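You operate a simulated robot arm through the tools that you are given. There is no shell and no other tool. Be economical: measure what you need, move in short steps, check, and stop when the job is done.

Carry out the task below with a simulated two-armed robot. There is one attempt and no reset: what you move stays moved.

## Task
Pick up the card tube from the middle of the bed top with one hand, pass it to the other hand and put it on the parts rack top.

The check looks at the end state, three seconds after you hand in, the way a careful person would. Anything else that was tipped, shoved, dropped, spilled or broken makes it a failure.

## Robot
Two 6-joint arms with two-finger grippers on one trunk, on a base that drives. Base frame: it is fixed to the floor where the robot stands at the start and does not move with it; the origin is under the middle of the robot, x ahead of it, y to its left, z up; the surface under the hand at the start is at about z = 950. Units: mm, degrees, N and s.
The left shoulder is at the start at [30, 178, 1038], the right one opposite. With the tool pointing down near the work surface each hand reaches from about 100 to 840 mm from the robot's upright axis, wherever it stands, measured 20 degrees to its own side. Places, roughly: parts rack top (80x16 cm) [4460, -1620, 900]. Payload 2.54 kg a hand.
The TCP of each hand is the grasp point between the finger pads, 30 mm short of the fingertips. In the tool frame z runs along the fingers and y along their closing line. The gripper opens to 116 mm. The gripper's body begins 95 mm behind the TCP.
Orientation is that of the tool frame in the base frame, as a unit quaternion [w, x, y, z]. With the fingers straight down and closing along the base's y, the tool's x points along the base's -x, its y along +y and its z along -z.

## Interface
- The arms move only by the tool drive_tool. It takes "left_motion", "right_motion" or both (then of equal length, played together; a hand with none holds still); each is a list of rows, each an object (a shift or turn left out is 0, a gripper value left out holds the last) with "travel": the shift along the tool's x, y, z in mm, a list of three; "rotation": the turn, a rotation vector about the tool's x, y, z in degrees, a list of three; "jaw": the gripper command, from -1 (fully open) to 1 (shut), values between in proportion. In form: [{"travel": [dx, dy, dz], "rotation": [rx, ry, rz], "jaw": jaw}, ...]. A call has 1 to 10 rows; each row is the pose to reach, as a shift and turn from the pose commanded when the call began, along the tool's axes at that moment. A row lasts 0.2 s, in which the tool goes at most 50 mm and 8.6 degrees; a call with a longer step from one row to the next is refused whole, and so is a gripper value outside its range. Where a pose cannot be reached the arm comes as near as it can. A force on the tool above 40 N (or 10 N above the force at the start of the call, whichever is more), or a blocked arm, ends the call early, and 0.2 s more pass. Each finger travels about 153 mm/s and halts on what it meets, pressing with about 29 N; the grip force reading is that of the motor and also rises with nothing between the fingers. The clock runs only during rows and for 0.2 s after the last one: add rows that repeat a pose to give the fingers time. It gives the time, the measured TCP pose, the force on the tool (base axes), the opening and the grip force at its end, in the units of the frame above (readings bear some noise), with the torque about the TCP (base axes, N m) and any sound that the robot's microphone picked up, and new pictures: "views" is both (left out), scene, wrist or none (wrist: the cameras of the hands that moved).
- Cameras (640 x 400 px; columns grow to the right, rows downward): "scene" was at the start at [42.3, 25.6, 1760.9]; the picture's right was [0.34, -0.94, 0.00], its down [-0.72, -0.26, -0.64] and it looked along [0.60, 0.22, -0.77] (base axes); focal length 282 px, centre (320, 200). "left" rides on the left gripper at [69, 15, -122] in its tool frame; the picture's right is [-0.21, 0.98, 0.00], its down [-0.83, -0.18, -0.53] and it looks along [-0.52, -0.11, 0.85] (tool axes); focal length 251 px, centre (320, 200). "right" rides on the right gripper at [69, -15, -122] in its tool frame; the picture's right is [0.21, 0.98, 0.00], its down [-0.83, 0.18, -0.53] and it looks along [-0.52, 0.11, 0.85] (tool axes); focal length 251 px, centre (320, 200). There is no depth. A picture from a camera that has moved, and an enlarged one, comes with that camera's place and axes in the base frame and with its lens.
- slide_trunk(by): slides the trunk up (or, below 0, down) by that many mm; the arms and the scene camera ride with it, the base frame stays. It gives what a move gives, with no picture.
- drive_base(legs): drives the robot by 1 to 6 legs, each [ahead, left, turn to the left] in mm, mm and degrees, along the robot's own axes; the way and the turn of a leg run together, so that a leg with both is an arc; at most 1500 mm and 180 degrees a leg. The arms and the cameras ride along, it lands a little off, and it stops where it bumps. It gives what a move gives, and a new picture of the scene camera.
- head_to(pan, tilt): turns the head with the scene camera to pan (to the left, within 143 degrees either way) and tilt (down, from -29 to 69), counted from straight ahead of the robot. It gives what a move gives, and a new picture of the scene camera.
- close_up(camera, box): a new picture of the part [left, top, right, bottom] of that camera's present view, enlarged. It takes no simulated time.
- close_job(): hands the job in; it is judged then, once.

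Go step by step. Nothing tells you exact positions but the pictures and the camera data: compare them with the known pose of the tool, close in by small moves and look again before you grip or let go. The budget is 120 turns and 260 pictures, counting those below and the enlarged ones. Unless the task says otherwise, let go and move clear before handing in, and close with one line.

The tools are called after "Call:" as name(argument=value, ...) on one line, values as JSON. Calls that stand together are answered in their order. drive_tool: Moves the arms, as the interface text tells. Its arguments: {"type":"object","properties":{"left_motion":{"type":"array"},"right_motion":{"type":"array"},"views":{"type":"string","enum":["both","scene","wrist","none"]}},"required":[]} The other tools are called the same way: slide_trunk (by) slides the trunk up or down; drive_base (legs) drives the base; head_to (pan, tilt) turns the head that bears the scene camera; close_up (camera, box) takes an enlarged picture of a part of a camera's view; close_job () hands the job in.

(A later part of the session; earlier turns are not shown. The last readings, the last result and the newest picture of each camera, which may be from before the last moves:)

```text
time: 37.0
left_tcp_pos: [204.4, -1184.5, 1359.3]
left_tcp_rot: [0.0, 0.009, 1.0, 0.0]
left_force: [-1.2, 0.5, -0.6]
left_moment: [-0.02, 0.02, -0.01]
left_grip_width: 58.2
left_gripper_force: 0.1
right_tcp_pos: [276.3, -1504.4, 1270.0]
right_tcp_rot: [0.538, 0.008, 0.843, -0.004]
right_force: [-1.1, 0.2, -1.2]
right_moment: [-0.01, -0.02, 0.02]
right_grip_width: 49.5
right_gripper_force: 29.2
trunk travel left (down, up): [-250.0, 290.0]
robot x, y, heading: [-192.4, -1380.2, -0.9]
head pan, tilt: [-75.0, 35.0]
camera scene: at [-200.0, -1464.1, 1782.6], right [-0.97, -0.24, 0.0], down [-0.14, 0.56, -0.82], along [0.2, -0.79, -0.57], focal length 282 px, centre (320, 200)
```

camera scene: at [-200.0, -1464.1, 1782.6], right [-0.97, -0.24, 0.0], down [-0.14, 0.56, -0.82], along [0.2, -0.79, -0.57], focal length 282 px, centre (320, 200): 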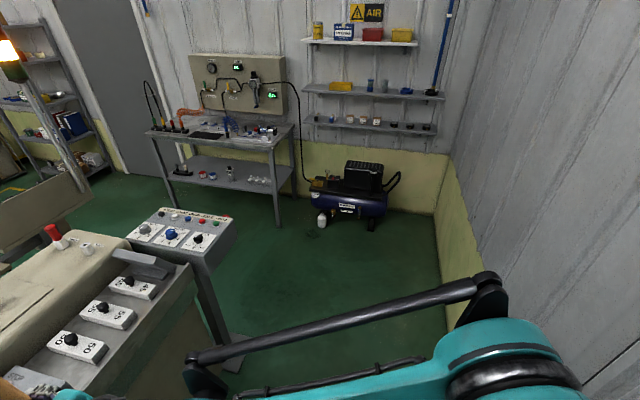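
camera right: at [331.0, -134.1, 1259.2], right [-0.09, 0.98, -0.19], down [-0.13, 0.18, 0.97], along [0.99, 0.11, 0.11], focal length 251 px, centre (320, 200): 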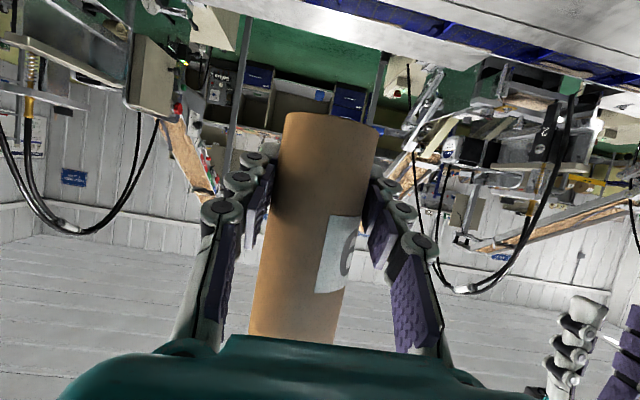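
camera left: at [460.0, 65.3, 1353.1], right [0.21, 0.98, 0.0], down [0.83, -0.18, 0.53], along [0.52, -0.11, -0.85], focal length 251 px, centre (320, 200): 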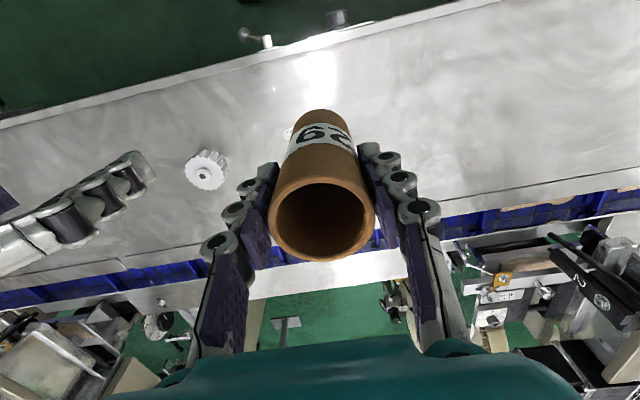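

The gap past the console (y≈-2250) to the bench (y≈-3330) is about 1.1 m. I check how far my right elbow sticks out before entering it.

Call:
head_to(pan=-30, tilt=45)

Call:
head_to(pan=-110, tilt=50)

```text
time: 38.1
left_tcp_pos: [205.1, -1185.3, 1359.9]
left_tcp_rot: [0.001, 0.009, 1.0, 0.0]
left_force: [1.0, 0.9, 0.0]
left_moment: [0.0, 0.0, 0.03]
left_grip_width: 58.0
left_gripper_force: 0.2
right_tcp_pos: [277.1, -1505.2, 1270.3]
right_tcp_rot: [0.537, 0.007, 0.843, -0.004]
right_force: [-0.7, 0.3, -1.0]
right_moment: [-0.03, -0.02, -0.03]
right_grip_width: 49.6
right_gripper_force: 28.9
trunk travel left (down, up): [-250.0, 290.0]
robot x, y, heading: [-194.3, -1378.1, -1.1]
head pan, tilt: [-30.0, 45.0]
camera scene: at [-151.6, -1420.2, 1767.8], right [-0.52, -0.86, 0.0], down [-0.61, 0.36, -0.71], along [0.61, -0.36, -0.71], focal length 282 px, centre (320, 200)
```

scene: 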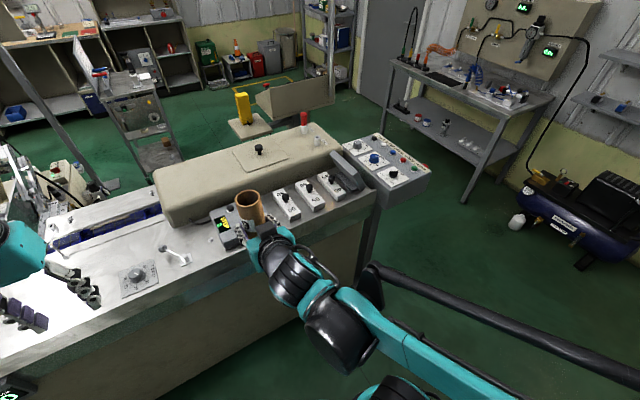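

```text
time: 39.6
left_tcp_pos: [205.4, -1183.5, 1358.1]
left_tcp_rot: [0.0, 0.009, 1.0, 0.0]
left_force: [0.0, 0.9, 0.7]
left_moment: [0.01, -0.01, 0.01]
left_grip_width: 58.0
left_gripper_force: 0.1
right_tcp_pos: [276.5, -1504.8, 1270.6]
right_tcp_rot: [0.538, 0.008, 0.843, -0.005]
right_force: [0.7, 0.3, 0.2]
right_moment: [-0.01, -0.03, 0.0]
right_grip_width: 49.5
right_gripper_force: 28.9
trunk travel left (down, up): [-250.0, 290.0]
robot x, y, heading: [-189.3, -1377.4, -1.1]
head pan, tilt: [-110.0, 50.0]
camera scene: at [-248.8, -1450.2, 1760.9], right [-0.93, 0.36, 0.0], down [0.27, 0.72, -0.64], along [-0.23, -0.6, -0.77], focal length 282 px, centre (320, 200)
```

scene: 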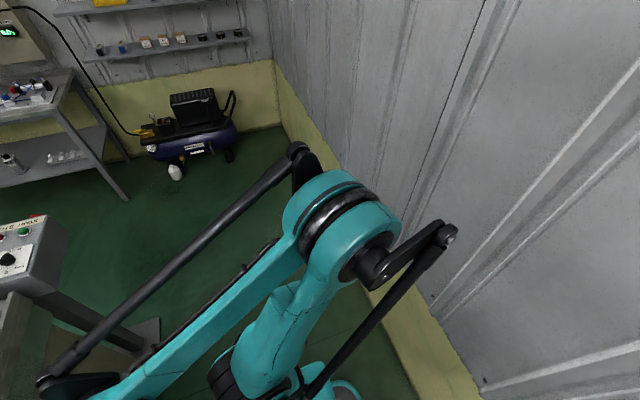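

The elbow only reaches about 310 mm out, so the gap is comfortable. I strafe to its middle line (y≈-2820).

Call:
drive_base(legs=[[25, -1430, 1]])

Call:
head_to(pan=0, tilt=30)

```text
time: 46.7
left_tcp_pos: [211.0, -2607.5, 1357.9]
left_tcp_rot: [0.0, 0.002, 1.0, 0.0]
left_force: [0.0, -0.6, -0.1]
left_moment: [0.01, 0.01, -0.01]
left_grip_width: 58.1
left_gripper_force: 0.1
right_tcp_pos: [287.3, -2925.5, 1269.9]
right_tcp_rot: [0.537, 0.003, 0.843, -0.002]
right_force: [0.0, 0.6, -0.6]
right_moment: [0.01, -0.03, 0.0]
right_grip_width: 49.6
right_gripper_force: 29.1
trunk travel left (down, up): [-250.0, 290.0]
robot x, y, heading: [-184.6, -2809.5, -0.3]
head pan, tilt: [-110.0, 50.0]
camera scene: at [-239.6, -2877.6, 1760.9], right [-0.94, 0.35, 0.0], down [0.27, 0.72, -0.64], along [-0.22, -0.6, -0.77], focal length 282 px, centre (320, 200)
```

scene: 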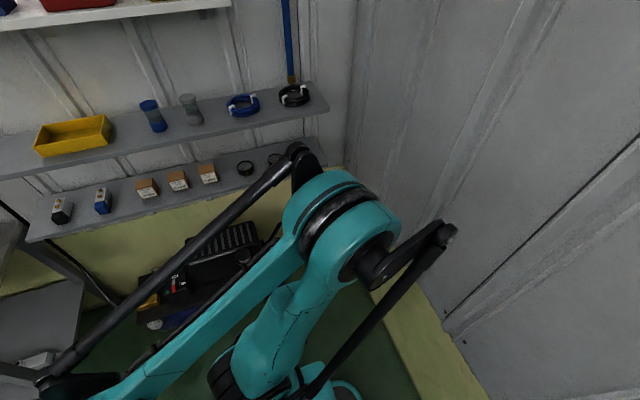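

```text
time: 48.6
left_tcp_pos: [212.6, -2607.0, 1357.9]
left_tcp_rot: [0.0, 0.003, 1.0, 0.0]
left_force: [0.0, 0.1, 0.1]
left_moment: [0.02, 0.0, -0.02]
left_grip_width: 58.2
left_gripper_force: 0.1
right_tcp_pos: [287.1, -2926.2, 1270.5]
right_tcp_rot: [0.538, 0.004, 0.843, -0.002]
right_force: [0.4, -0.2, -1.5]
right_moment: [-0.01, -0.01, 0.01]
right_grip_width: 49.4
right_gripper_force: 29.1
trunk travel left (down, up): [-250.0, 290.0]
robot x, y, heading: [-181.5, -2803.9, -0.3]
head pan, tilt: [0.0, 30.0]
camera scene: at [-122.4, -2805.7, 1790.4], right [-0.01, -1.0, 0.0], down [-0.5, 0.0, -0.87], along [0.87, -0.01, -0.5], focal length 282 px, centre (320, 200)
```

scene: 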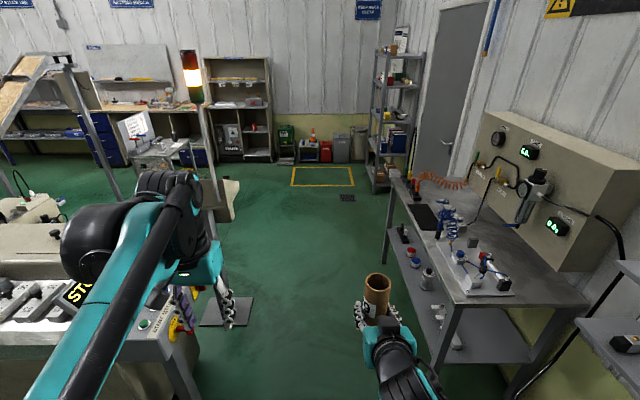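

The passage ahead is clear: beacon-pole plate edge at y≈-2320 on the left, bench edge at y≈-3375 on the right. Driving ahead along y≈-2840.

Call:
drive_base(legs=[[200, -35, 0.3], [1200, 0, 0]])

```text
time: 55.9
left_tcp_pos: [1606.7, -2642.5, 1359.1]
left_tcp_rot: [0.0, 0.002, 1.0, 0.0]
left_force: [0.0, -0.3, -0.2]
left_moment: [0.03, -0.01, -0.02]
left_grip_width: 58.3
left_gripper_force: 0.1
right_tcp_pos: [1682.4, -2961.8, 1270.1]
right_tcp_rot: [0.537, 0.001, 0.843, 0.0]
right_force: [0.0, -0.7, 0.1]
right_moment: [-0.03, 0.03, 0.04]
right_grip_width: 49.8
right_gripper_force: 29.0
trunk travel left (down, up): [-250.0, 290.0]
robot x, y, heading: [1212.0, -2844.7, -0.0]
head pan, tilt: [0.0, 30.0]
camera scene: at [1273.0, -2843.2, 1790.4], right [0.0, -1.0, 0.0], down [-0.5, 0.0, -0.87], along [0.87, 0.0, -0.5], focal length 282 px, centre (320, 200)
```

scene: 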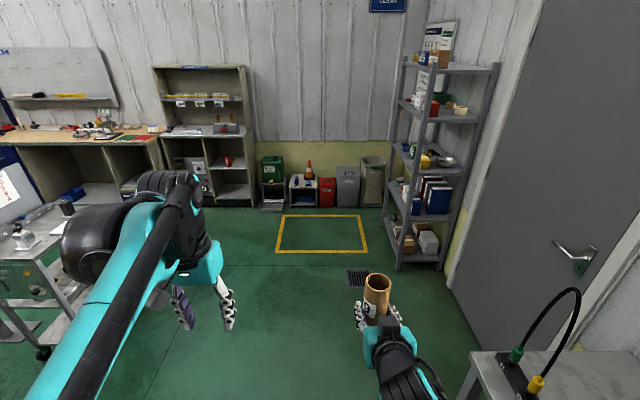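

Call:
close_up(camera="scene", box=[130, 50, 290, 150])

Call:
close_up(camera="scene", box=[0, 100, 400, 350])

```text
4.00 times, centred on (210, 100) of scene
camera zoom: at [1273.0, -2843.2, 1790.4], right [0.0, -1.0, 0.0], down [-0.5, 0.0, -0.87], along [0.87, 0.0, -0.5], focal length 1127 px, centre (760, 600)
```

zoom: 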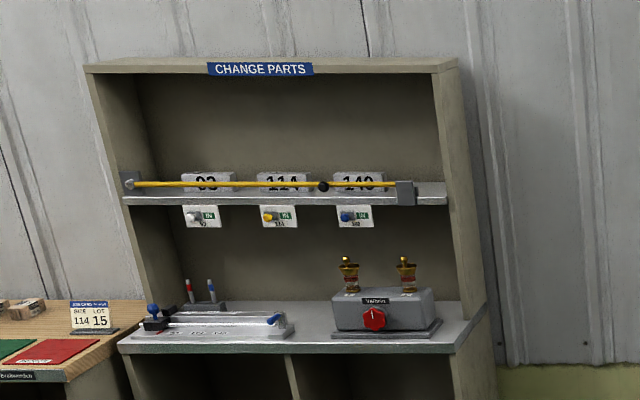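

```text
1.60 times, centred on (200, 225) of scene
camera zoom: at [1273.0, -2843.2, 1790.4], right [0.0, -1.0, 0.0], down [-0.5, 0.0, -0.87], along [0.87, 0.0, -0.5], focal length 451 px, centre (512, 160)
```

zoom: 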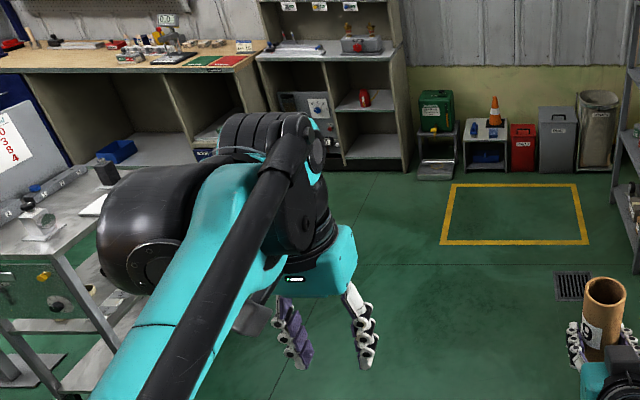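

The rack is the "CHANGE PARTS" cabinet: its ledge (z≈900) carries a jig at left and a grey box at right, with a free gap between. I drive on, then look again before strafing left.

Call:
drive_base(legs=[[1450, 0, 0], [550, 300, 0]])

Call:
head_to(pan=50, tilt=30)

```text
time: 66.2
left_tcp_pos: [3620.7, -2368.6, 1359.0]
left_tcp_rot: [0.0, 0.008, 1.0, 0.0]
left_force: [0.1, -1.3, 1.2]
left_moment: [-0.03, 0.01, -0.01]
left_grip_width: 58.0
left_gripper_force: 0.0
right_tcp_pos: [3692.7, -2689.6, 1270.5]
right_tcp_rot: [0.537, 0.007, 0.843, -0.003]
right_force: [0.4, 0.4, -1.5]
right_moment: [0.0, 0.01, -0.01]
right_grip_width: 49.6
right_gripper_force: 28.8
trunk travel left (down, up): [-250.0, 290.0]
robot x, y, heading: [3224.5, -2560.9, -1.1]
head pan, tilt: [0.0, 30.0]
camera scene: at [3285.6, -2564.8, 1790.4], right [-0.02, -1.0, 0.0], down [-0.5, 0.01, -0.87], along [0.87, -0.01, -0.5], focal length 282 px, centre (320, 200)
```

scene: 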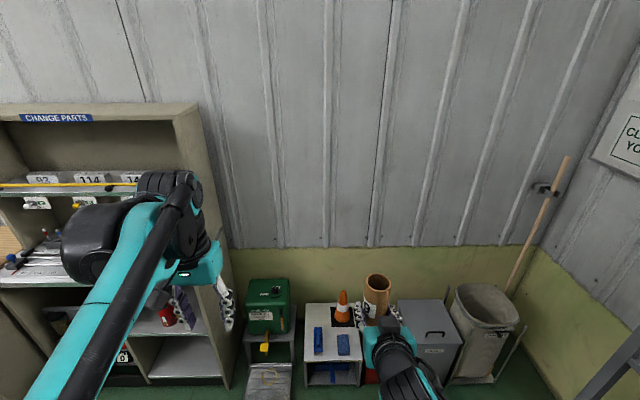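

```text
time: 67.4
left_tcp_pos: [3620.4, -2369.0, 1359.6]
left_tcp_rot: [0.0, 0.007, 1.0, 0.0]
left_force: [0.2, 0.4, 0.5]
left_moment: [0.0, 0.01, 0.04]
left_grip_width: 57.7
left_gripper_force: 0.0
right_tcp_pos: [3693.4, -2689.7, 1270.0]
right_tcp_rot: [0.537, 0.008, 0.844, -0.005]
right_force: [-0.3, -0.3, -0.7]
right_moment: [-0.01, -0.02, -0.02]
right_grip_width: 49.8
right_gripper_force: 28.9
trunk travel left (down, up): [-250.0, 290.0]
robot x, y, heading: [3226.7, -2567.4, -0.7]
head pan, tilt: [50.0, 30.0]
camera scene: at [3253.9, -2495.4, 1790.4], right [0.76, -0.66, 0.0], down [-0.33, -0.38, -0.87], along [0.57, 0.65, -0.5], focal length 282 px, centre (320, 200)
```

scene: 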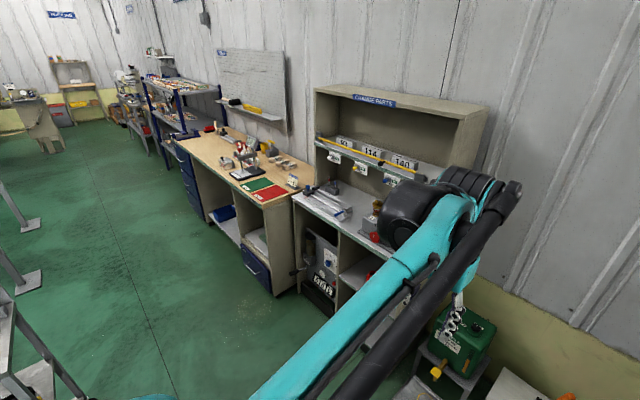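

Path to the left is clear. Strafing left to stand before the rack.

Call:
drive_base(legs=[[0, 1090, 0.8]])

Call:
head_to(pan=0, tilt=35)

```text
time: 73.0
left_tcp_pos: [3623.2, -1268.6, 1358.2]
left_tcp_rot: [0.0, -0.001, 1.0, 0.0]
left_force: [0.4, 0.2, 0.0]
left_moment: [0.0, 0.02, -0.01]
left_grip_width: 57.9
left_gripper_force: 0.0
right_tcp_pos: [3702.0, -1587.0, 1270.5]
right_tcp_rot: [0.537, -0.001, 0.844, 0.001]
right_force: [-0.2, 0.5, 0.1]
right_moment: [0.03, 0.0, 0.0]
right_grip_width: 49.5
right_gripper_force: 29.1
trunk travel left (down, up): [-250.0, 290.0]
robot x, y, heading: [3234.4, -1471.8, 0.3]
head pan, tilt: [50.0, 30.0]
camera scene: at [3259.2, -1401.7, 1790.4], right [0.77, -0.64, 0.0], down [-0.32, -0.38, -0.87], along [0.55, 0.67, -0.5], focal length 282 px, centre (320, 200)
```

scene: 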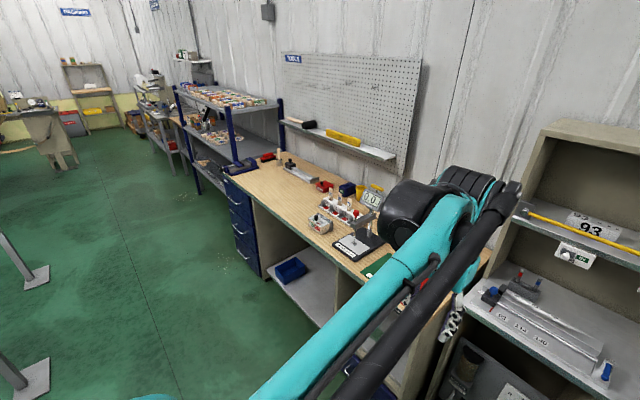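

```text
time: 74.2
left_tcp_pos: [3623.5, -1269.0, 1358.8]
left_tcp_rot: [0.0, -0.001, 1.0, 0.0]
left_force: [0.6, 0.3, -0.8]
left_moment: [0.0, -0.01, 0.0]
left_grip_width: 58.1
left_gripper_force: 0.0
right_tcp_pos: [3702.9, -1586.8, 1270.5]
right_tcp_rot: [0.537, -0.001, 0.844, 0.001]
right_force: [-0.1, 0.7, -0.2]
right_moment: [0.04, 0.01, 0.01]
right_grip_width: 49.5
right_gripper_force: 29.1
trunk travel left (down, up): [-250.0, 290.0]
robot x, y, heading: [3234.7, -1474.4, 0.2]
head pan, tilt: [0.0, 35.0]
camera scene: at [3289.4, -1471.2, 1782.6], right [0.0, -1.0, 0.0], down [-0.57, 0.0, -0.82], along [0.82, 0.0, -0.57], focal length 282 px, centre (320, 200)
```

scene: 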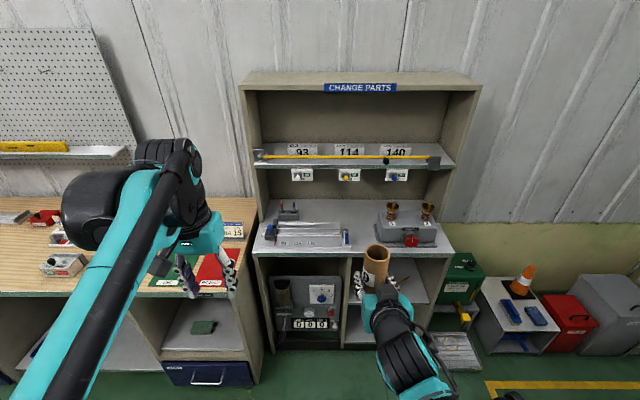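

I'm squarely in front of the rack. I zoom in on the ledge to measure the free spot between the jig and the grey box.

Call:
close_up(camera="scene", box=[240, 130, 480, 280])

Call:
close_up(camera="scene", box=[320, 180, 440, 255])

```text
2.67 times, centred on (360, 205) of scene
camera zoom: at [3289.4, -1471.2, 1782.6], right [0.0, -1.0, 0.0], down [-0.57, 0.0, -0.82], along [0.82, 0.0, -0.57], focal length 752 px, centre (213, 187)
```

zoom: 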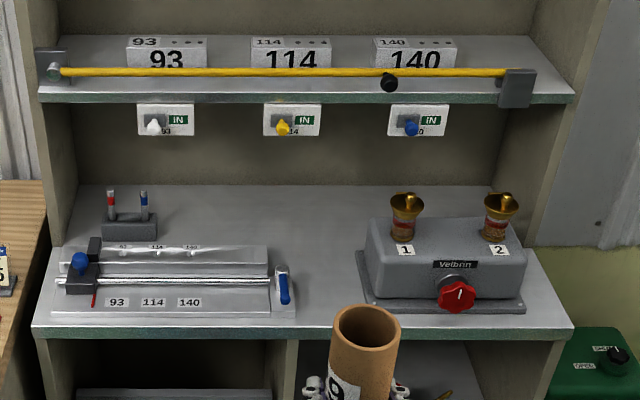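

```text
5.33 times, centred on (380, 218) of scene
camera zoom: at [3289.4, -1471.2, 1782.6], right [0.0, -1.0, 0.0], down [-0.57, 0.0, -0.82], along [0.82, 0.0, -0.57], focal length 1503 px, centre (0, 107)
```

zoom: 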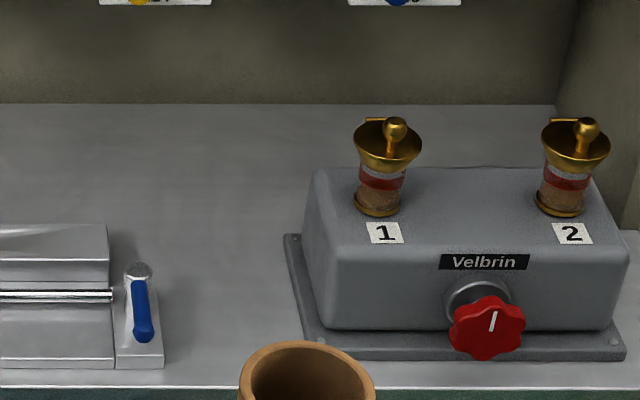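

The ledge has a gap (y≈-1604 to -1727) between the jig and the box, with free surface behind. My plan is to set the tube near the front of the gap, re-grip it higher at a steeper tilt (so my wrist camera clears), then carry it deeper. First I drive closer.

Call:
drive_tool(left_motion=[{"travel": [30, 20, 0]}, {"travel": [60, 40, 0]}, {"travel": [80, 60, 0]}, {"travel": [80, 60, 0]}], views="none")

Call:
drive_base(legs=[[440, -30, -0.2]])

```text
time: 75.2
left_tcp_pos: [3544.1, -1208.4, 1359.7]
left_tcp_rot: [0.0, -0.002, 1.0, 0.0]
left_force: [0.0, 0.6, -0.8]
left_moment: [-0.03, 0.0, 0.01]
left_grip_width: 57.9
left_gripper_force: 0.1
right_tcp_pos: [3702.0, -1588.5, 1269.7]
right_tcp_rot: [0.538, 0.0, 0.843, 0.001]
right_force: [0.9, 0.1, -0.5]
right_moment: [0.0, -0.01, 0.0]
right_grip_width: 49.6
right_gripper_force: 29.0
trunk travel left (down, up): [-250.0, 290.0]
robot x, y, heading: [3232.2, -1469.1, 0.2]
head pan, tilt: [0.0, 35.0]
```

```text
time: 77.9
left_tcp_pos: [3992.7, -1237.2, 1359.0]
left_tcp_rot: [0.001, -0.001, 1.0, 0.0]
left_force: [1.0, -0.1, -0.5]
left_moment: [0.01, 0.04, 0.04]
left_grip_width: 57.7
left_gripper_force: 0.1
right_tcp_pos: [4152.3, -1616.4, 1270.6]
right_tcp_rot: [0.537, -0.001, 0.844, 0.001]
right_force: [0.9, -0.2, -0.6]
right_moment: [0.0, 0.0, 0.01]
right_grip_width: 49.7
right_gripper_force: 29.3
trunk travel left (down, up): [-250.0, 290.0]
robot x, y, heading: [3677.5, -1497.4, 0.0]
head pan, tilt: [0.0, 35.0]
camera scene: at [3738.3, -1499.6, 1782.6], right [0.0, -1.0, 0.0], down [-0.57, 0.0, -0.82], along [0.82, 0.0, -0.57], focal length 282 px, centre (320, 200)
```

scene: 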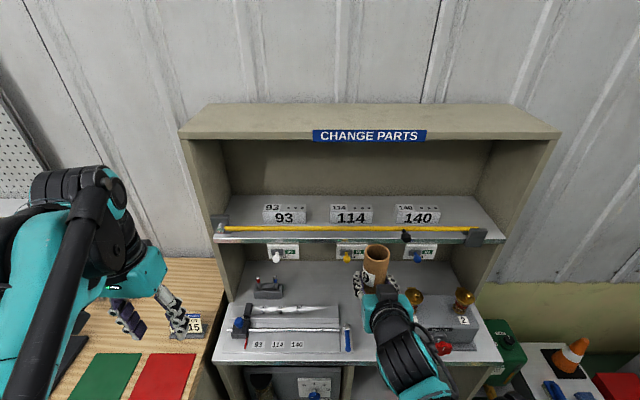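

Two views agree: ledge z≈905, front edge x≈4145, back x≈4550, shelf above at z≈1218. I lower the tube to the gap front, staying about 80 mm above the ledge, and check.

Call:
drive_tool(right_motion=[{"travel": [32, -7, 15]}, {"travel": [64, -14, 30]}, {"travel": [96, -21, 45]}, {"travel": [128, -28, 60]}, {"travel": [160, -35, 75]}, {"travel": [190, -42, 89]}, {"travel": [190, -42, 121]}, {"travel": [190, -42, 153]}, {"travel": [189.3, -42, 185.5]}, {"travel": [189.3, -42, 185.5]}])

Call:
close_up(camera="scene", box=[200, 220, 520, 400])

```text
time: 80.1
left_tcp_pos: [3990.1, -1236.0, 1359.2]
left_tcp_rot: [0.001, -0.002, 1.0, 0.0]
left_force: [-0.7, -0.3, -0.3]
left_moment: [0.01, -0.06, 0.02]
left_grip_width: 58.2
left_gripper_force: 0.1
right_tcp_pos: [4275.0, -1655.5, 1090.7]
right_tcp_rot: [0.536, -0.001, 0.844, 0.001]
right_force: [-0.7, -0.2, -0.1]
right_moment: [0.02, -0.02, 0.01]
right_grip_width: 50.0
right_gripper_force: 29.0
right hand out of reach, approached as far as the arm can: row 5, 6, 7, 8, 9, 10
trunk travel left (down, up): [-250.0, 290.0]
robot x, y, heading: [3677.5, -1496.4, 0.4]
head pan, tilt: [0.0, 35.0]
camera scene: at [3735.6, -1499.4, 1782.7], right [0.0, -1.0, 0.0], down [-0.57, 0.0, -0.82], along [0.82, 0.0, -0.57], focal length 282 px, centre (320, 200)
camera right: at [4135.9, -1671.7, 1079.1], right [-0.09, 0.98, -0.19], down [-0.13, 0.18, 0.97], along [0.99, 0.12, 0.11], focal length 251 px, centre (320, 200)
```

scene: 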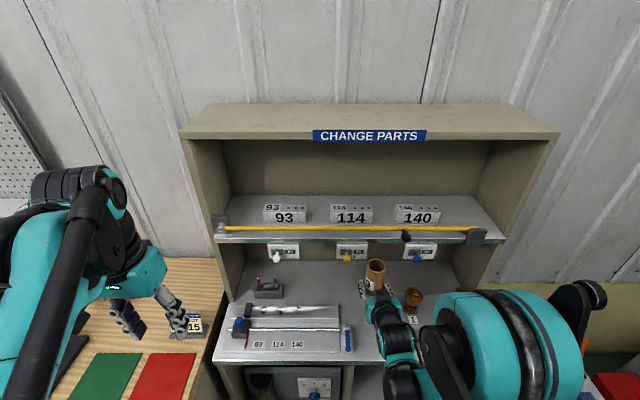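
right: 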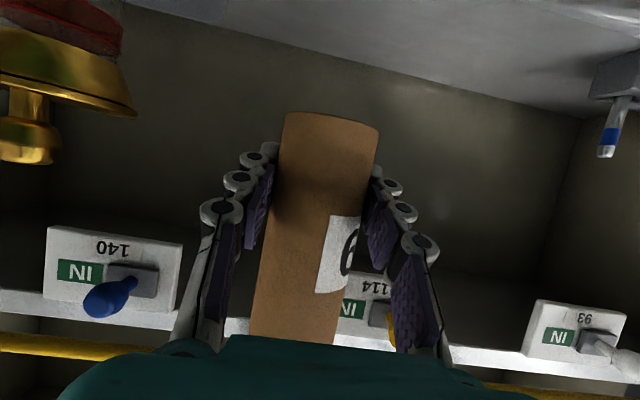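

```text
2.00 times, centred on (360, 310) of scene
camera zoom: at [3735.6, -1499.4, 1782.7], right [0.0, -1.0, 0.0], down [-0.57, 0.0, -0.82], along [0.82, 0.0, -0.57], focal length 564 px, centre (240, -20)
```

zoom: 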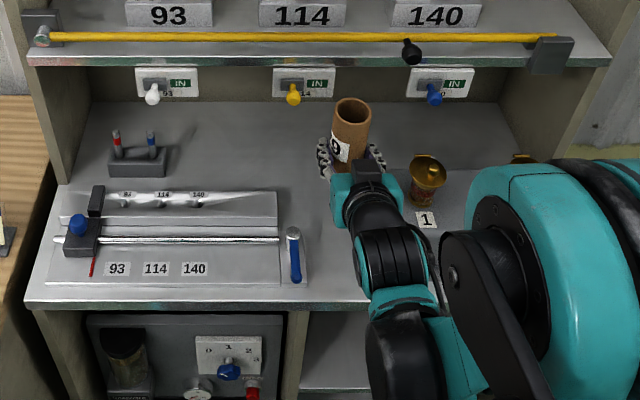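

The arm ran out of wrist travel at z≈1090, so the trunk must do the lowering. First I re-command a reachable pose (slightly back and up) to see where it settles.

Call:
drive_tool(right_motion=[{"travel": [-20, 0, 0]}, {"travel": [-40, 0, 0]}, {"travel": [-40, 0, 0]}], views="none")

```text
time: 80.9
left_tcp_pos: [3992.7, -1237.6, 1358.9]
left_tcp_rot: [-0.001, -0.002, 1.0, 0.0]
left_force: [0.2, -0.2, -0.5]
left_moment: [0.02, 0.02, 0.01]
left_grip_width: 58.0
left_gripper_force: 0.1
right_tcp_pos: [4292.5, -1656.1, 1126.2]
right_tcp_rot: [0.538, 0.0, 0.843, 0.0]
right_force: [-0.9, -0.3, 0.4]
right_moment: [0.0, 0.03, -0.04]
right_grip_width: 49.5
right_gripper_force: 29.3
trunk travel left (down, up): [-250.0, 290.0]
robot x, y, heading: [3679.9, -1498.6, 0.1]
head pan, tilt: [0.0, 35.0]
```

Commands follow the actual pose, good. I pull back to x≈4250 over the gap front, then lower with the trunk.

Call:
drive_tool(right_motion=[{"travel": [9, -2, -19]}, {"travel": [17.8, -5, -38]}, {"travel": [17.8, -5, -38]}], views="none")

Call:
slide_trunk(by=-120)

Call:
head_to(pan=-10, tilt=50)

Call:
close_up(camera="right", box=[0, 0, 640, 400])

```text
time: 81.7
left_tcp_pos: [3993.1, -1236.3, 1360.9]
left_tcp_rot: [0.0, -0.001, 1.0, 0.0]
left_force: [-0.7, -1.0, -0.4]
left_moment: [-0.01, 0.02, 0.0]
left_grip_width: 58.1
left_gripper_force: 0.1
right_tcp_pos: [4250.1, -1660.4, 1125.3]
right_tcp_rot: [0.538, -0.002, 0.843, 0.002]
right_force: [0.4, -0.6, -0.4]
right_moment: [-0.02, -0.01, -0.02]
right_grip_width: 49.8
right_gripper_force: 28.9
trunk travel left (down, up): [-250.0, 290.0]
robot x, y, heading: [3675.8, -1496.6, 0.1]
head pan, tilt: [0.0, 35.0]
```

```text
time: 83.2
left_tcp_pos: [3991.5, -1235.9, 1239.2]
left_tcp_rot: [0.0, -0.003, 1.0, 0.0]
left_force: [-0.6, 0.0, -0.2]
left_moment: [-0.02, -0.01, 0.0]
left_grip_width: 58.0
left_gripper_force: 0.2
right_tcp_pos: [4250.9, -1661.6, 1005.2]
right_tcp_rot: [0.537, -0.001, 0.843, 0.001]
right_force: [-0.7, -0.2, -0.6]
right_moment: [0.01, -0.02, -0.01]
right_grip_width: 49.6
right_gripper_force: 29.3
trunk travel left (down, up): [-130.0, 410.0]
robot x, y, heading: [3677.0, -1501.6, 0.1]
head pan, tilt: [0.0, 35.0]
```

```text
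time: 84.0
left_tcp_pos: [3993.3, -1237.1, 1239.8]
left_tcp_rot: [0.0, -0.002, 1.0, 0.0]
left_force: [0.1, -0.3, 0.5]
left_moment: [0.0, 0.0, -0.04]
left_grip_width: 58.1
left_gripper_force: 0.1
right_tcp_pos: [4251.0, -1660.7, 1005.6]
right_tcp_rot: [0.537, -0.001, 0.844, 0.001]
right_force: [0.1, 0.4, 0.6]
right_moment: [0.04, -0.01, -0.03]
right_grip_width: 49.8
right_gripper_force: 29.1
trunk travel left (down, up): [-130.0, 410.0]
robot x, y, heading: [3673.4, -1496.6, 0.1]
head pan, tilt: [-10.0, 50.0]
camera scene: at [3725.4, -1512.9, 1640.9], right [-0.17, -0.99, 0.0], down [-0.75, 0.13, -0.64], along [0.63, -0.11, -0.77], focal length 282 px, centre (320, 200)
```

scene: 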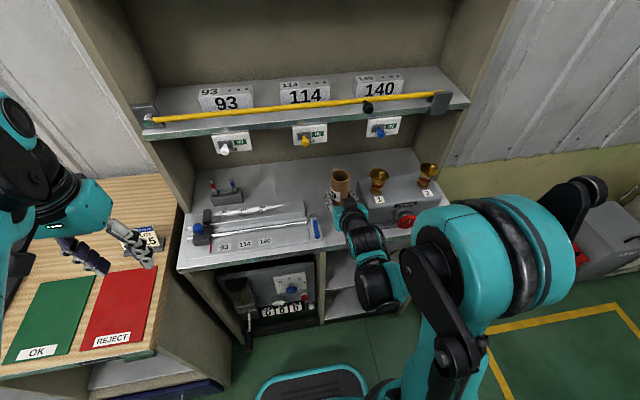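

```text
1.00 times, centred on (320, 200) of right (not enlarged: the box is as wide or as high as the picture)
camera zoom: at [4111.2, -1676.9, 994.0], right [-0.09, 0.98, -0.19], down [-0.13, 0.18, 0.97], along [0.99, 0.12, 0.11], focal length 251 px, centre (320, 200)
```

zoom: 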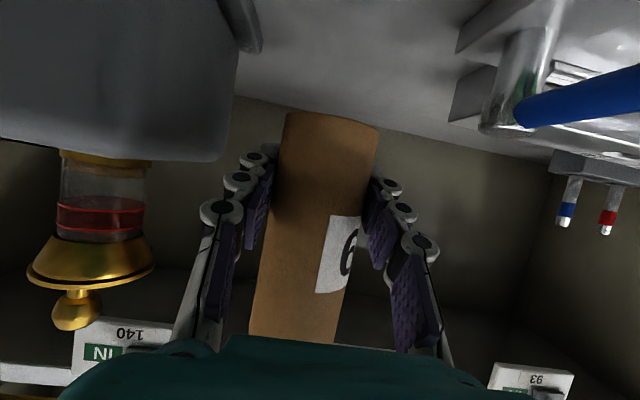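

Call:
close_up(camera="scene", box=[280, 140, 440, 240])

```text
4.00 times, centred on (360, 190) of scene
camera zoom: at [3725.4, -1512.9, 1640.9], right [-0.17, -0.99, 0.0], down [-0.75, 0.13, -0.64], along [0.63, -0.11, -0.77], focal length 1127 px, centre (160, 240)
```

zoom: 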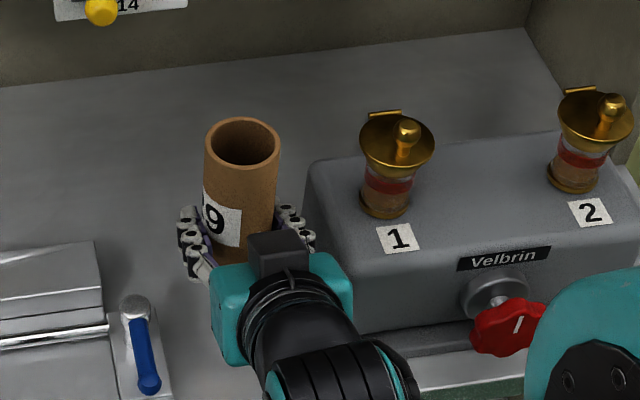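

The spot behind the gap, x≈4420, y≈-1640, is free, and my wrist camera should clear the ledge by about 10 mm there, so no re-grip is needed. I move forward level, bottom still about 65 mm above the ledge.

Call:
drive_tool(right_motion=[{"travel": [-14.4, 4, 31]}, {"travel": [-28.8, 8, 62]}, {"travel": [-43, 12, 92]}, {"travel": [-57.5, 16, 123]}, {"travel": [-71.9, 20, 154]}, {"travel": [-71.9, 20, 154]}])

Call:
close_up(camera="scene", box=[280, 140, 440, 240])

```text
time: 85.3
left_tcp_pos: [3991.5, -1237.6, 1238.6]
left_tcp_rot: [-0.001, -0.002, 1.0, -0.001]
left_force: [0.2, 0.0, 0.7]
left_moment: [-0.01, -0.01, 0.03]
left_grip_width: 58.0
left_gripper_force: 0.1
right_tcp_pos: [4422.4, -1640.6, 1005.2]
right_tcp_rot: [0.537, 0.0, 0.843, 0.001]
right_force: [-0.2, 0.5, -0.5]
right_moment: [-0.03, -0.01, 0.02]
right_grip_width: 49.8
right_gripper_force: 29.0
trunk travel left (down, up): [-130.0, 410.0]
robot x, y, heading: [3680.7, -1501.1, 0.0]
head pan, tilt: [-10.0, 50.0]
camera scene: at [3724.5, -1513.0, 1640.9], right [-0.17, -0.99, 0.0], down [-0.75, 0.13, -0.64], along [0.63, -0.11, -0.77], focal length 282 px, centre (320, 200)
camera right: at [4281.4, -1656.2, 993.5], right [-0.09, 0.98, -0.19], down [-0.14, 0.18, 0.97], along [0.99, 0.12, 0.12], focal length 251 px, centre (320, 200)
```

scene: 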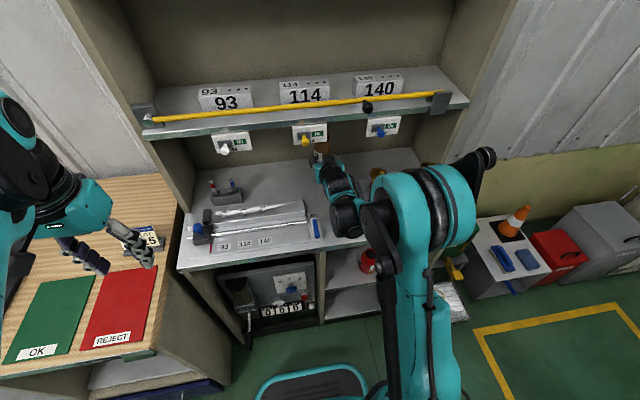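
right: 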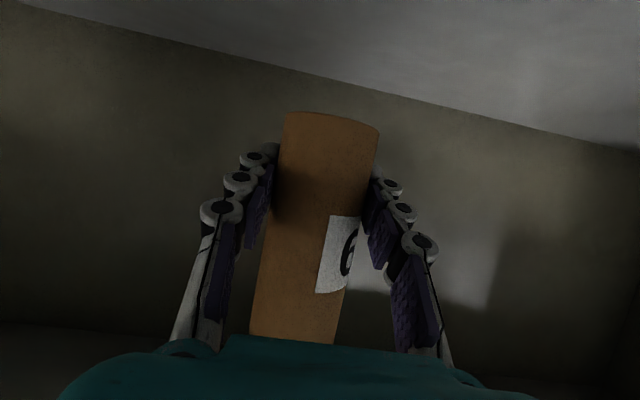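

```text
4.00 times, centred on (360, 190) of scene
camera zoom: at [3724.5, -1513.0, 1640.9], right [-0.17, -0.99, 0.0], down [-0.75, 0.13, -0.64], along [0.63, -0.11, -0.77], focal length 1127 px, centre (160, 240)
```

zoom: 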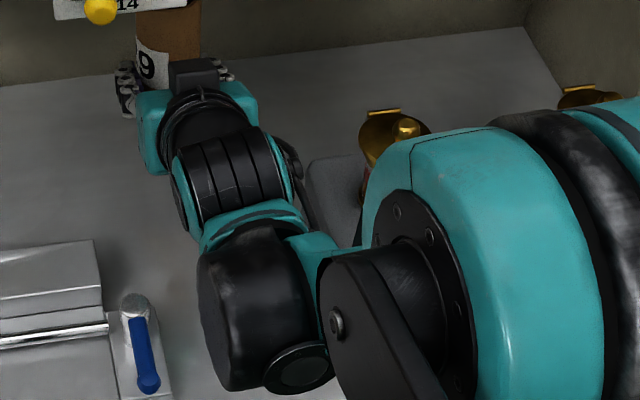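

Tube is behind the gap at (4422, -1641), clear all round. Lowering with the trunk in steps.

Call:
slide_trunk(by=-45)

Call:
close_up(camera="right", box=[160, 0, 480, 200])

Call:
close_up(camera="scene", box=[240, 100, 400, 200])

```text
time: 86.2
left_tcp_pos: [3992.0, -1236.7, 1192.8]
left_tcp_rot: [0.0, -0.001, 1.0, 0.0]
left_force: [0.3, -0.2, -0.5]
left_moment: [0.01, 0.02, 0.01]
left_grip_width: 58.1
left_gripper_force: 0.0
right_tcp_pos: [4420.8, -1639.8, 960.3]
right_tcp_rot: [0.537, 0.0, 0.843, 0.001]
right_force: [0.0, 0.4, 0.1]
right_moment: [-0.02, 0.02, -0.01]
right_grip_width: 49.8
right_gripper_force: 28.6
trunk travel left (down, up): [-85.0, 455.0]
robot x, y, heading: [3678.6, -1499.1, -0.0]
head pan, tilt: [-10.0, 50.0]
```

```text
2.00 times, centred on (320, 100) of right
camera zoom: at [4281.5, -1656.3, 948.3], right [-0.09, 0.98, -0.19], down [-0.14, 0.18, 0.97], along [0.99, 0.12, 0.12], focal length 503 px, centre (320, 400)
```

zoom: 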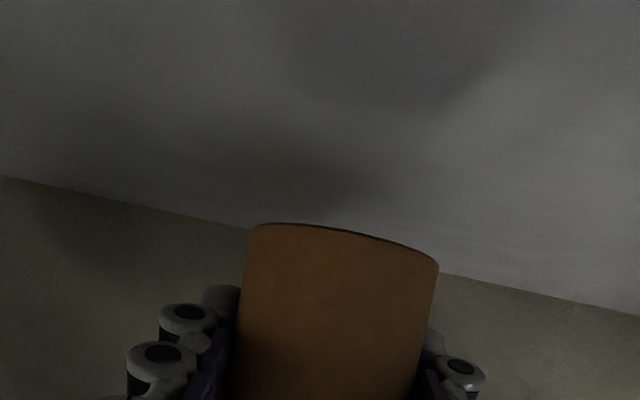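

```text
4.00 times, centred on (320, 150) of scene
camera zoom: at [3725.2, -1512.9, 1595.9], right [-0.17, -0.99, 0.0], down [-0.75, 0.13, -0.64], along [0.63, -0.11, -0.77], focal length 1127 px, centre (320, 400)
```

zoom: 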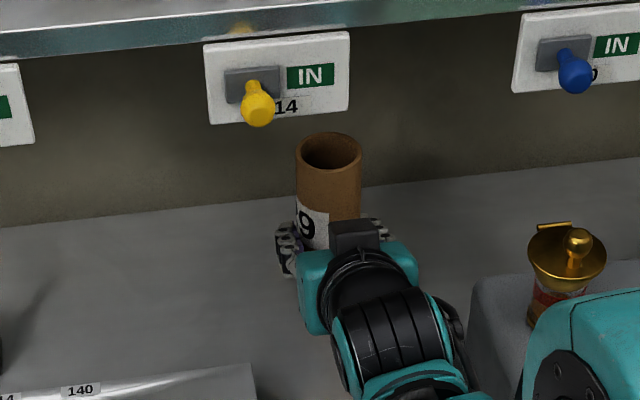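

Bottom is about 20 mm above the ledge. I lower 14 mm more, then in small steps feeling for contact.

Call:
slide_trunk(by=-14)

Call:
slide_trunk(by=-3)

Call:
close_up(camera="right", box=[160, 0, 480, 200])

```text
time: 86.8
left_tcp_pos: [3992.0, -1236.4, 1180.7]
left_tcp_rot: [0.0, -0.002, 1.0, 0.0]
left_force: [0.3, 0.0, 0.2]
left_moment: [-0.01, -0.01, -0.01]
left_grip_width: 57.8
left_gripper_force: 0.1
right_tcp_pos: [4420.9, -1640.9, 946.7]
right_tcp_rot: [0.537, -0.001, 0.843, 0.001]
right_force: [-0.6, -0.2, -0.7]
right_moment: [-0.01, -0.01, 0.01]
right_grip_width: 49.7
right_gripper_force: 29.0
trunk travel left (down, up): [-71.0, 469.0]
robot x, y, heading: [3678.5, -1496.5, 0.3]
head pan, tilt: [-10.0, 50.0]
```

```text
time: 87.4
left_tcp_pos: [3991.6, -1236.7, 1178.2]
left_tcp_rot: [0.0, -0.001, 1.0, 0.0]
left_force: [-0.3, 0.0, 0.6]
left_moment: [0.04, 0.02, 0.0]
left_grip_width: 57.8
left_gripper_force: 0.0
right_tcp_pos: [4421.1, -1639.7, 942.8]
right_tcp_rot: [0.537, 0.0, 0.843, 0.001]
right_force: [-0.1, 0.7, -0.7]
right_moment: [0.0, -0.01, 0.01]
right_grip_width: 49.8
right_gripper_force: 29.1
trunk travel left (down, up): [-68.0, 472.0]
robot x, y, heading: [3681.5, -1500.9, 0.1]
head pan, tilt: [-10.0, 50.0]
```

```text
2.00 times, centred on (320, 100) of right
camera zoom: at [4281.6, -1656.3, 931.2], right [-0.09, 0.98, -0.19], down [-0.13, 0.18, 0.97], along [0.99, 0.12, 0.11], focal length 503 px, centre (320, 400)
```

zoom: 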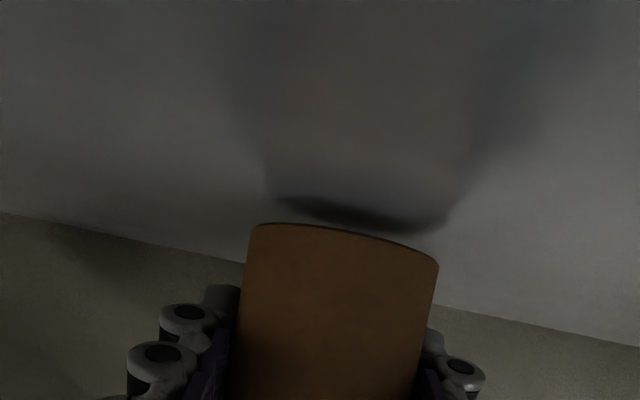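

Contact shadow shows roughly 5 mm of gap. Continuing in 2–3 mm steps.

Call:
slide_trunk(by=-3)

Call:
slide_trunk(by=-2)

Call:
close_up(camera="right", box=[160, 0, 480, 200])

```text
time: 87.9
left_tcp_pos: [3992.6, -1236.0, 1174.9]
left_tcp_rot: [0.0, -0.002, 1.0, 0.001]
left_force: [-1.1, 0.0, -1.3]
left_moment: [-0.02, -0.01, -0.01]
left_grip_width: 58.1
left_gripper_force: 0.0
right_tcp_pos: [4420.5, -1639.8, 938.6]
right_tcp_rot: [0.537, -0.001, 0.843, 0.001]
right_force: [-0.1, 0.1, -1.1]
right_moment: [-0.04, 0.01, -0.02]
right_grip_width: 49.7
right_gripper_force: 29.4
trunk travel left (down, up): [-65.0, 475.0]
robot x, y, heading: [3679.9, -1499.1, 0.2]
head pan, tilt: [-10.0, 50.0]
```

```text
time: 88.4
left_tcp_pos: [3991.9, -1237.1, 1172.7]
left_tcp_rot: [-0.001, -0.001, 1.0, 0.0]
left_force: [-0.1, -0.1, -0.5]
left_moment: [0.0, 0.0, 0.0]
left_grip_width: 58.2
left_gripper_force: 0.1
right_tcp_pos: [4420.3, -1640.8, 937.1]
right_tcp_rot: [0.537, -0.001, 0.844, 0.001]
right_force: [0.0, -0.1, 0.2]
right_moment: [-0.02, -0.02, 0.03]
right_grip_width: 49.8
right_gripper_force: 28.9
trunk travel left (down, up): [-63.0, 477.0]
robot x, y, heading: [3678.7, -1499.1, 0.3]
head pan, tilt: [-10.0, 50.0]
```

```text
2.00 times, centred on (320, 100) of right
camera zoom: at [4281.6, -1656.3, 926.2], right [-0.09, 0.98, -0.19], down [-0.13, 0.18, 0.97], along [0.99, 0.12, 0.11], focal length 503 px, centre (320, 400)
```

zoom: 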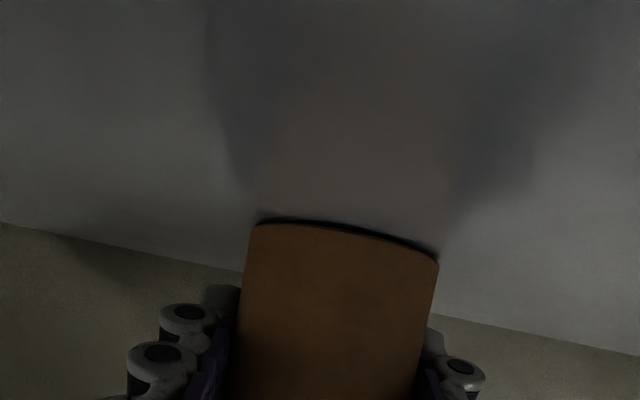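

Nearly touching now, about 1 mm left. A couple of 1 mm steps to feel contact.

Call:
slide_trunk(by=-1)

Call:
slide_trunk(by=-1)

Call:
close_up(camera="right", box=[160, 0, 480, 200])

```text
time: 88.9
left_tcp_pos: [3992.0, -1237.3, 1171.1]
left_tcp_rot: [0.0, -0.002, 1.0, 0.0]
left_force: [-0.1, -0.3, -0.4]
left_moment: [0.01, -0.02, 0.01]
left_grip_width: 57.9
left_gripper_force: 0.1
right_tcp_pos: [4421.0, -1640.0, 937.0]
right_tcp_rot: [0.538, -0.001, 0.843, 0.001]
right_force: [0.9, -0.2, 1.2]
right_moment: [0.0, -0.09, -0.01]
right_grip_width: 49.5
right_gripper_force: 28.8
trunk travel left (down, up): [-62.0, 478.0]
robot x, y, heading: [3679.5, -1497.7, 0.4]
head pan, tilt: [-10.0, 50.0]
```

```text
time: 89.4
left_tcp_pos: [3991.7, -1237.3, 1171.6]
left_tcp_rot: [0.001, -0.002, 1.0, 0.0]
left_force: [0.0, -0.3, -0.5]
left_moment: [0.01, 0.04, -0.03]
left_grip_width: 57.7
left_gripper_force: 0.1
right_tcp_pos: [4419.7, -1639.8, 937.9]
right_tcp_rot: [0.538, -0.001, 0.843, 0.001]
right_force: [4.1, -0.9, 10.5]
right_moment: [-0.01, -0.41, -0.03]
right_grip_width: 49.7
right_gripper_force: 29.0
trunk travel left (down, up): [-61.0, 479.0]
robot x, y, heading: [3677.4, -1499.3, 0.2]
head pan, tilt: [-10.0, 50.0]
```

```text
2.00 times, centred on (320, 100) of right
camera zoom: at [4281.5, -1656.3, 925.0], right [-0.09, 0.98, -0.19], down [-0.14, 0.18, 0.97], along [0.99, 0.12, 0.12], focal length 503 px, centre (320, 400)
```

zoom: 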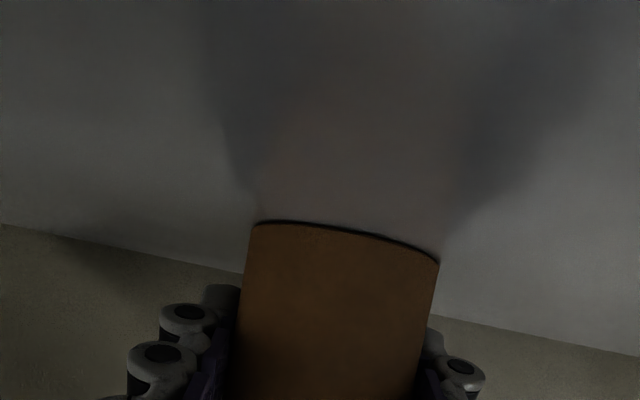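

Contact: 10 N upward, tube standing on the ledge. Opening the right gripper gently, just enough to clear (≈62 mm).

Call:
drive_tool(right_motion=[{"jaw": 0.12}, {"jaw": 0.09}, {"jaw": 0.05}, {"jaw": 0.0}, {"jaw": -0.07}, {"jaw": -0.07}])

Call:
close_up(camera="scene", box=[240, 100, 400, 200])

```text
time: 90.8
left_tcp_pos: [3992.0, -1236.9, 1170.9]
left_tcp_rot: [0.0, -0.001, 1.0, 0.0]
left_force: [0.3, 0.9, -0.8]
left_moment: [0.0, -0.03, -0.04]
left_grip_width: 58.1
left_gripper_force: 0.1
right_tcp_pos: [4421.1, -1640.1, 934.4]
right_tcp_rot: [0.537, 0.0, 0.844, 0.0]
right_force: [-0.8, -1.0, -0.3]
right_moment: [0.0, -0.01, 0.03]
right_grip_width: 62.0
right_gripper_force: 0.1
trunk travel left (down, up): [-61.0, 479.0]
robot x, y, heading: [3681.6, -1502.4, 0.2]
head pan, tilt: [-10.0, 50.0]
camera scene: at [3725.3, -1512.9, 1571.9], right [-0.17, -0.99, 0.0], down [-0.75, 0.13, -0.64], along [0.63, -0.11, -0.77], focal length 282 px, centre (320, 200)
camera right: at [4281.6, -1656.3, 924.2], right [-0.09, 0.98, -0.19], down [-0.13, 0.18, 0.97], along [0.99, 0.12, 0.11], focal length 251 px, centre (320, 200)
```

scene: 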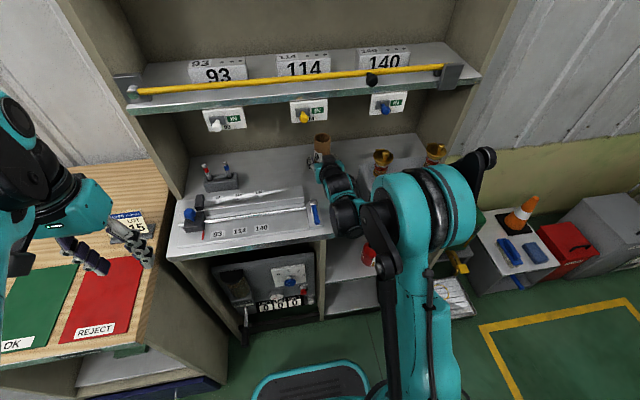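
right: 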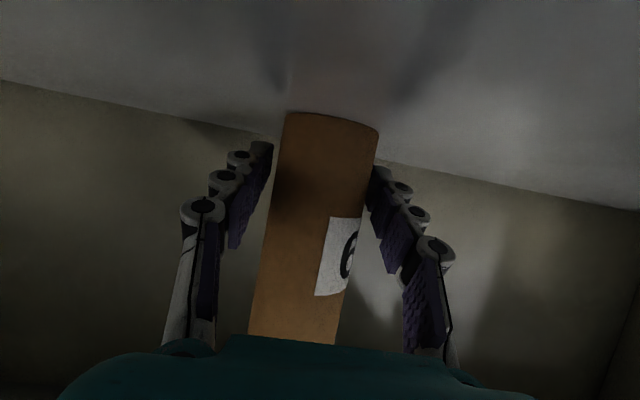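

```text
4.00 times, centred on (320, 150) of scene
camera zoom: at [3725.3, -1512.9, 1571.9], right [-0.17, -0.99, 0.0], down [-0.75, 0.13, -0.64], along [0.63, -0.11, -0.77], focal length 1127 px, centre (320, 400)
```

zoom: 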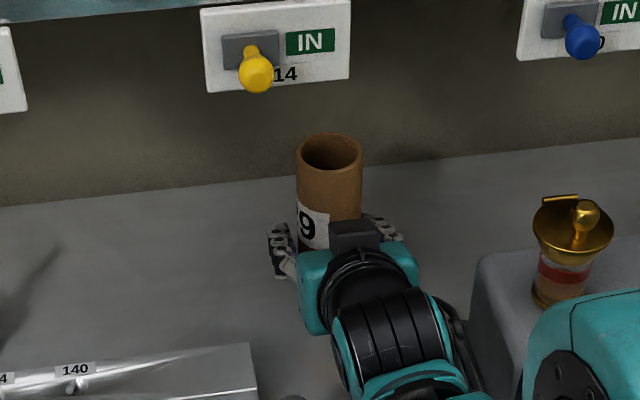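

The tube stands free. Opening slightly more and backing the hand out along its own axis (back and up).

Call:
drive_tool(right_motion=[{"jaw": -0.2}, {"travel": [0, 0, -15]}, {"travel": [0, 0, -40]}, {"travel": [0, 0, -70]}, {"travel": [0, 0, -100]}, {"travel": [0, 0, -130]}, {"travel": [0, 0, -160]}, {"travel": [0, 0, -160]}])

Call:
close_up(camera="scene", box=[240, 80, 440, 205])

```text
time: 92.6
left_tcp_pos: [3992.6, -1236.8, 1170.0]
left_tcp_rot: [0.0, -0.002, 1.0, 0.0]
left_force: [0.7, 0.2, -0.1]
left_moment: [-0.01, -0.01, -0.01]
left_grip_width: 57.9
left_gripper_force: 0.1
right_tcp_pos: [4277.3, -1641.4, 1002.9]
right_tcp_rot: [0.537, -0.001, 0.844, 0.001]
right_force: [0.2, -0.3, 0.1]
right_moment: [-0.02, 0.01, -0.02]
right_grip_width: 69.7
right_gripper_force: 0.1
trunk travel left (down, up): [-61.0, 479.0]
robot x, y, heading: [3675.8, -1499.2, 0.2]
head pan, tilt: [-10.0, 50.0]
camera scene: at [3725.9, -1512.9, 1571.8], right [-0.17, -0.99, 0.0], down [-0.76, 0.13, -0.64], along [0.63, -0.11, -0.77], focal length 282 px, centre (320, 200)
camera right: at [4137.1, -1656.1, 991.4], right [-0.09, 0.98, -0.19], down [-0.13, 0.18, 0.97], along [0.99, 0.12, 0.11], focal length 251 px, centre (320, 200)
```

scene: 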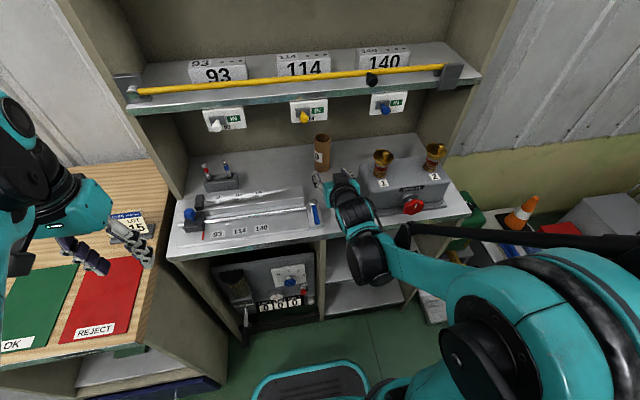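
right: 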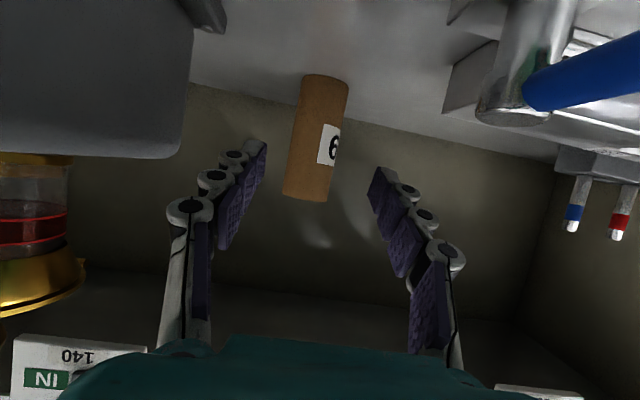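

```text
3.20 times, centred on (340, 142) of scene
camera zoom: at [3725.9, -1512.9, 1571.8], right [-0.17, -0.99, 0.0], down [-0.76, 0.13, -0.64], along [0.63, -0.11, -0.77], focal length 902 px, centre (256, 384)
```

zoom: 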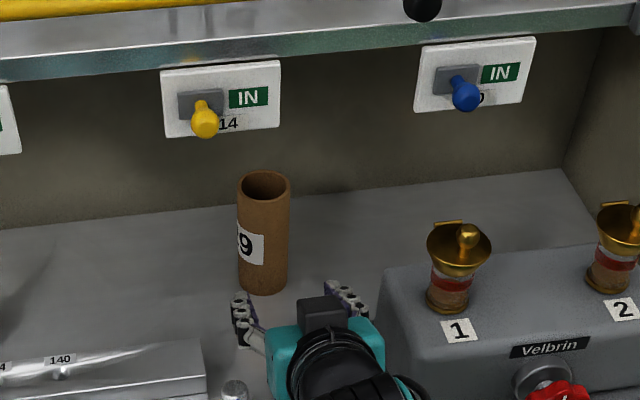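

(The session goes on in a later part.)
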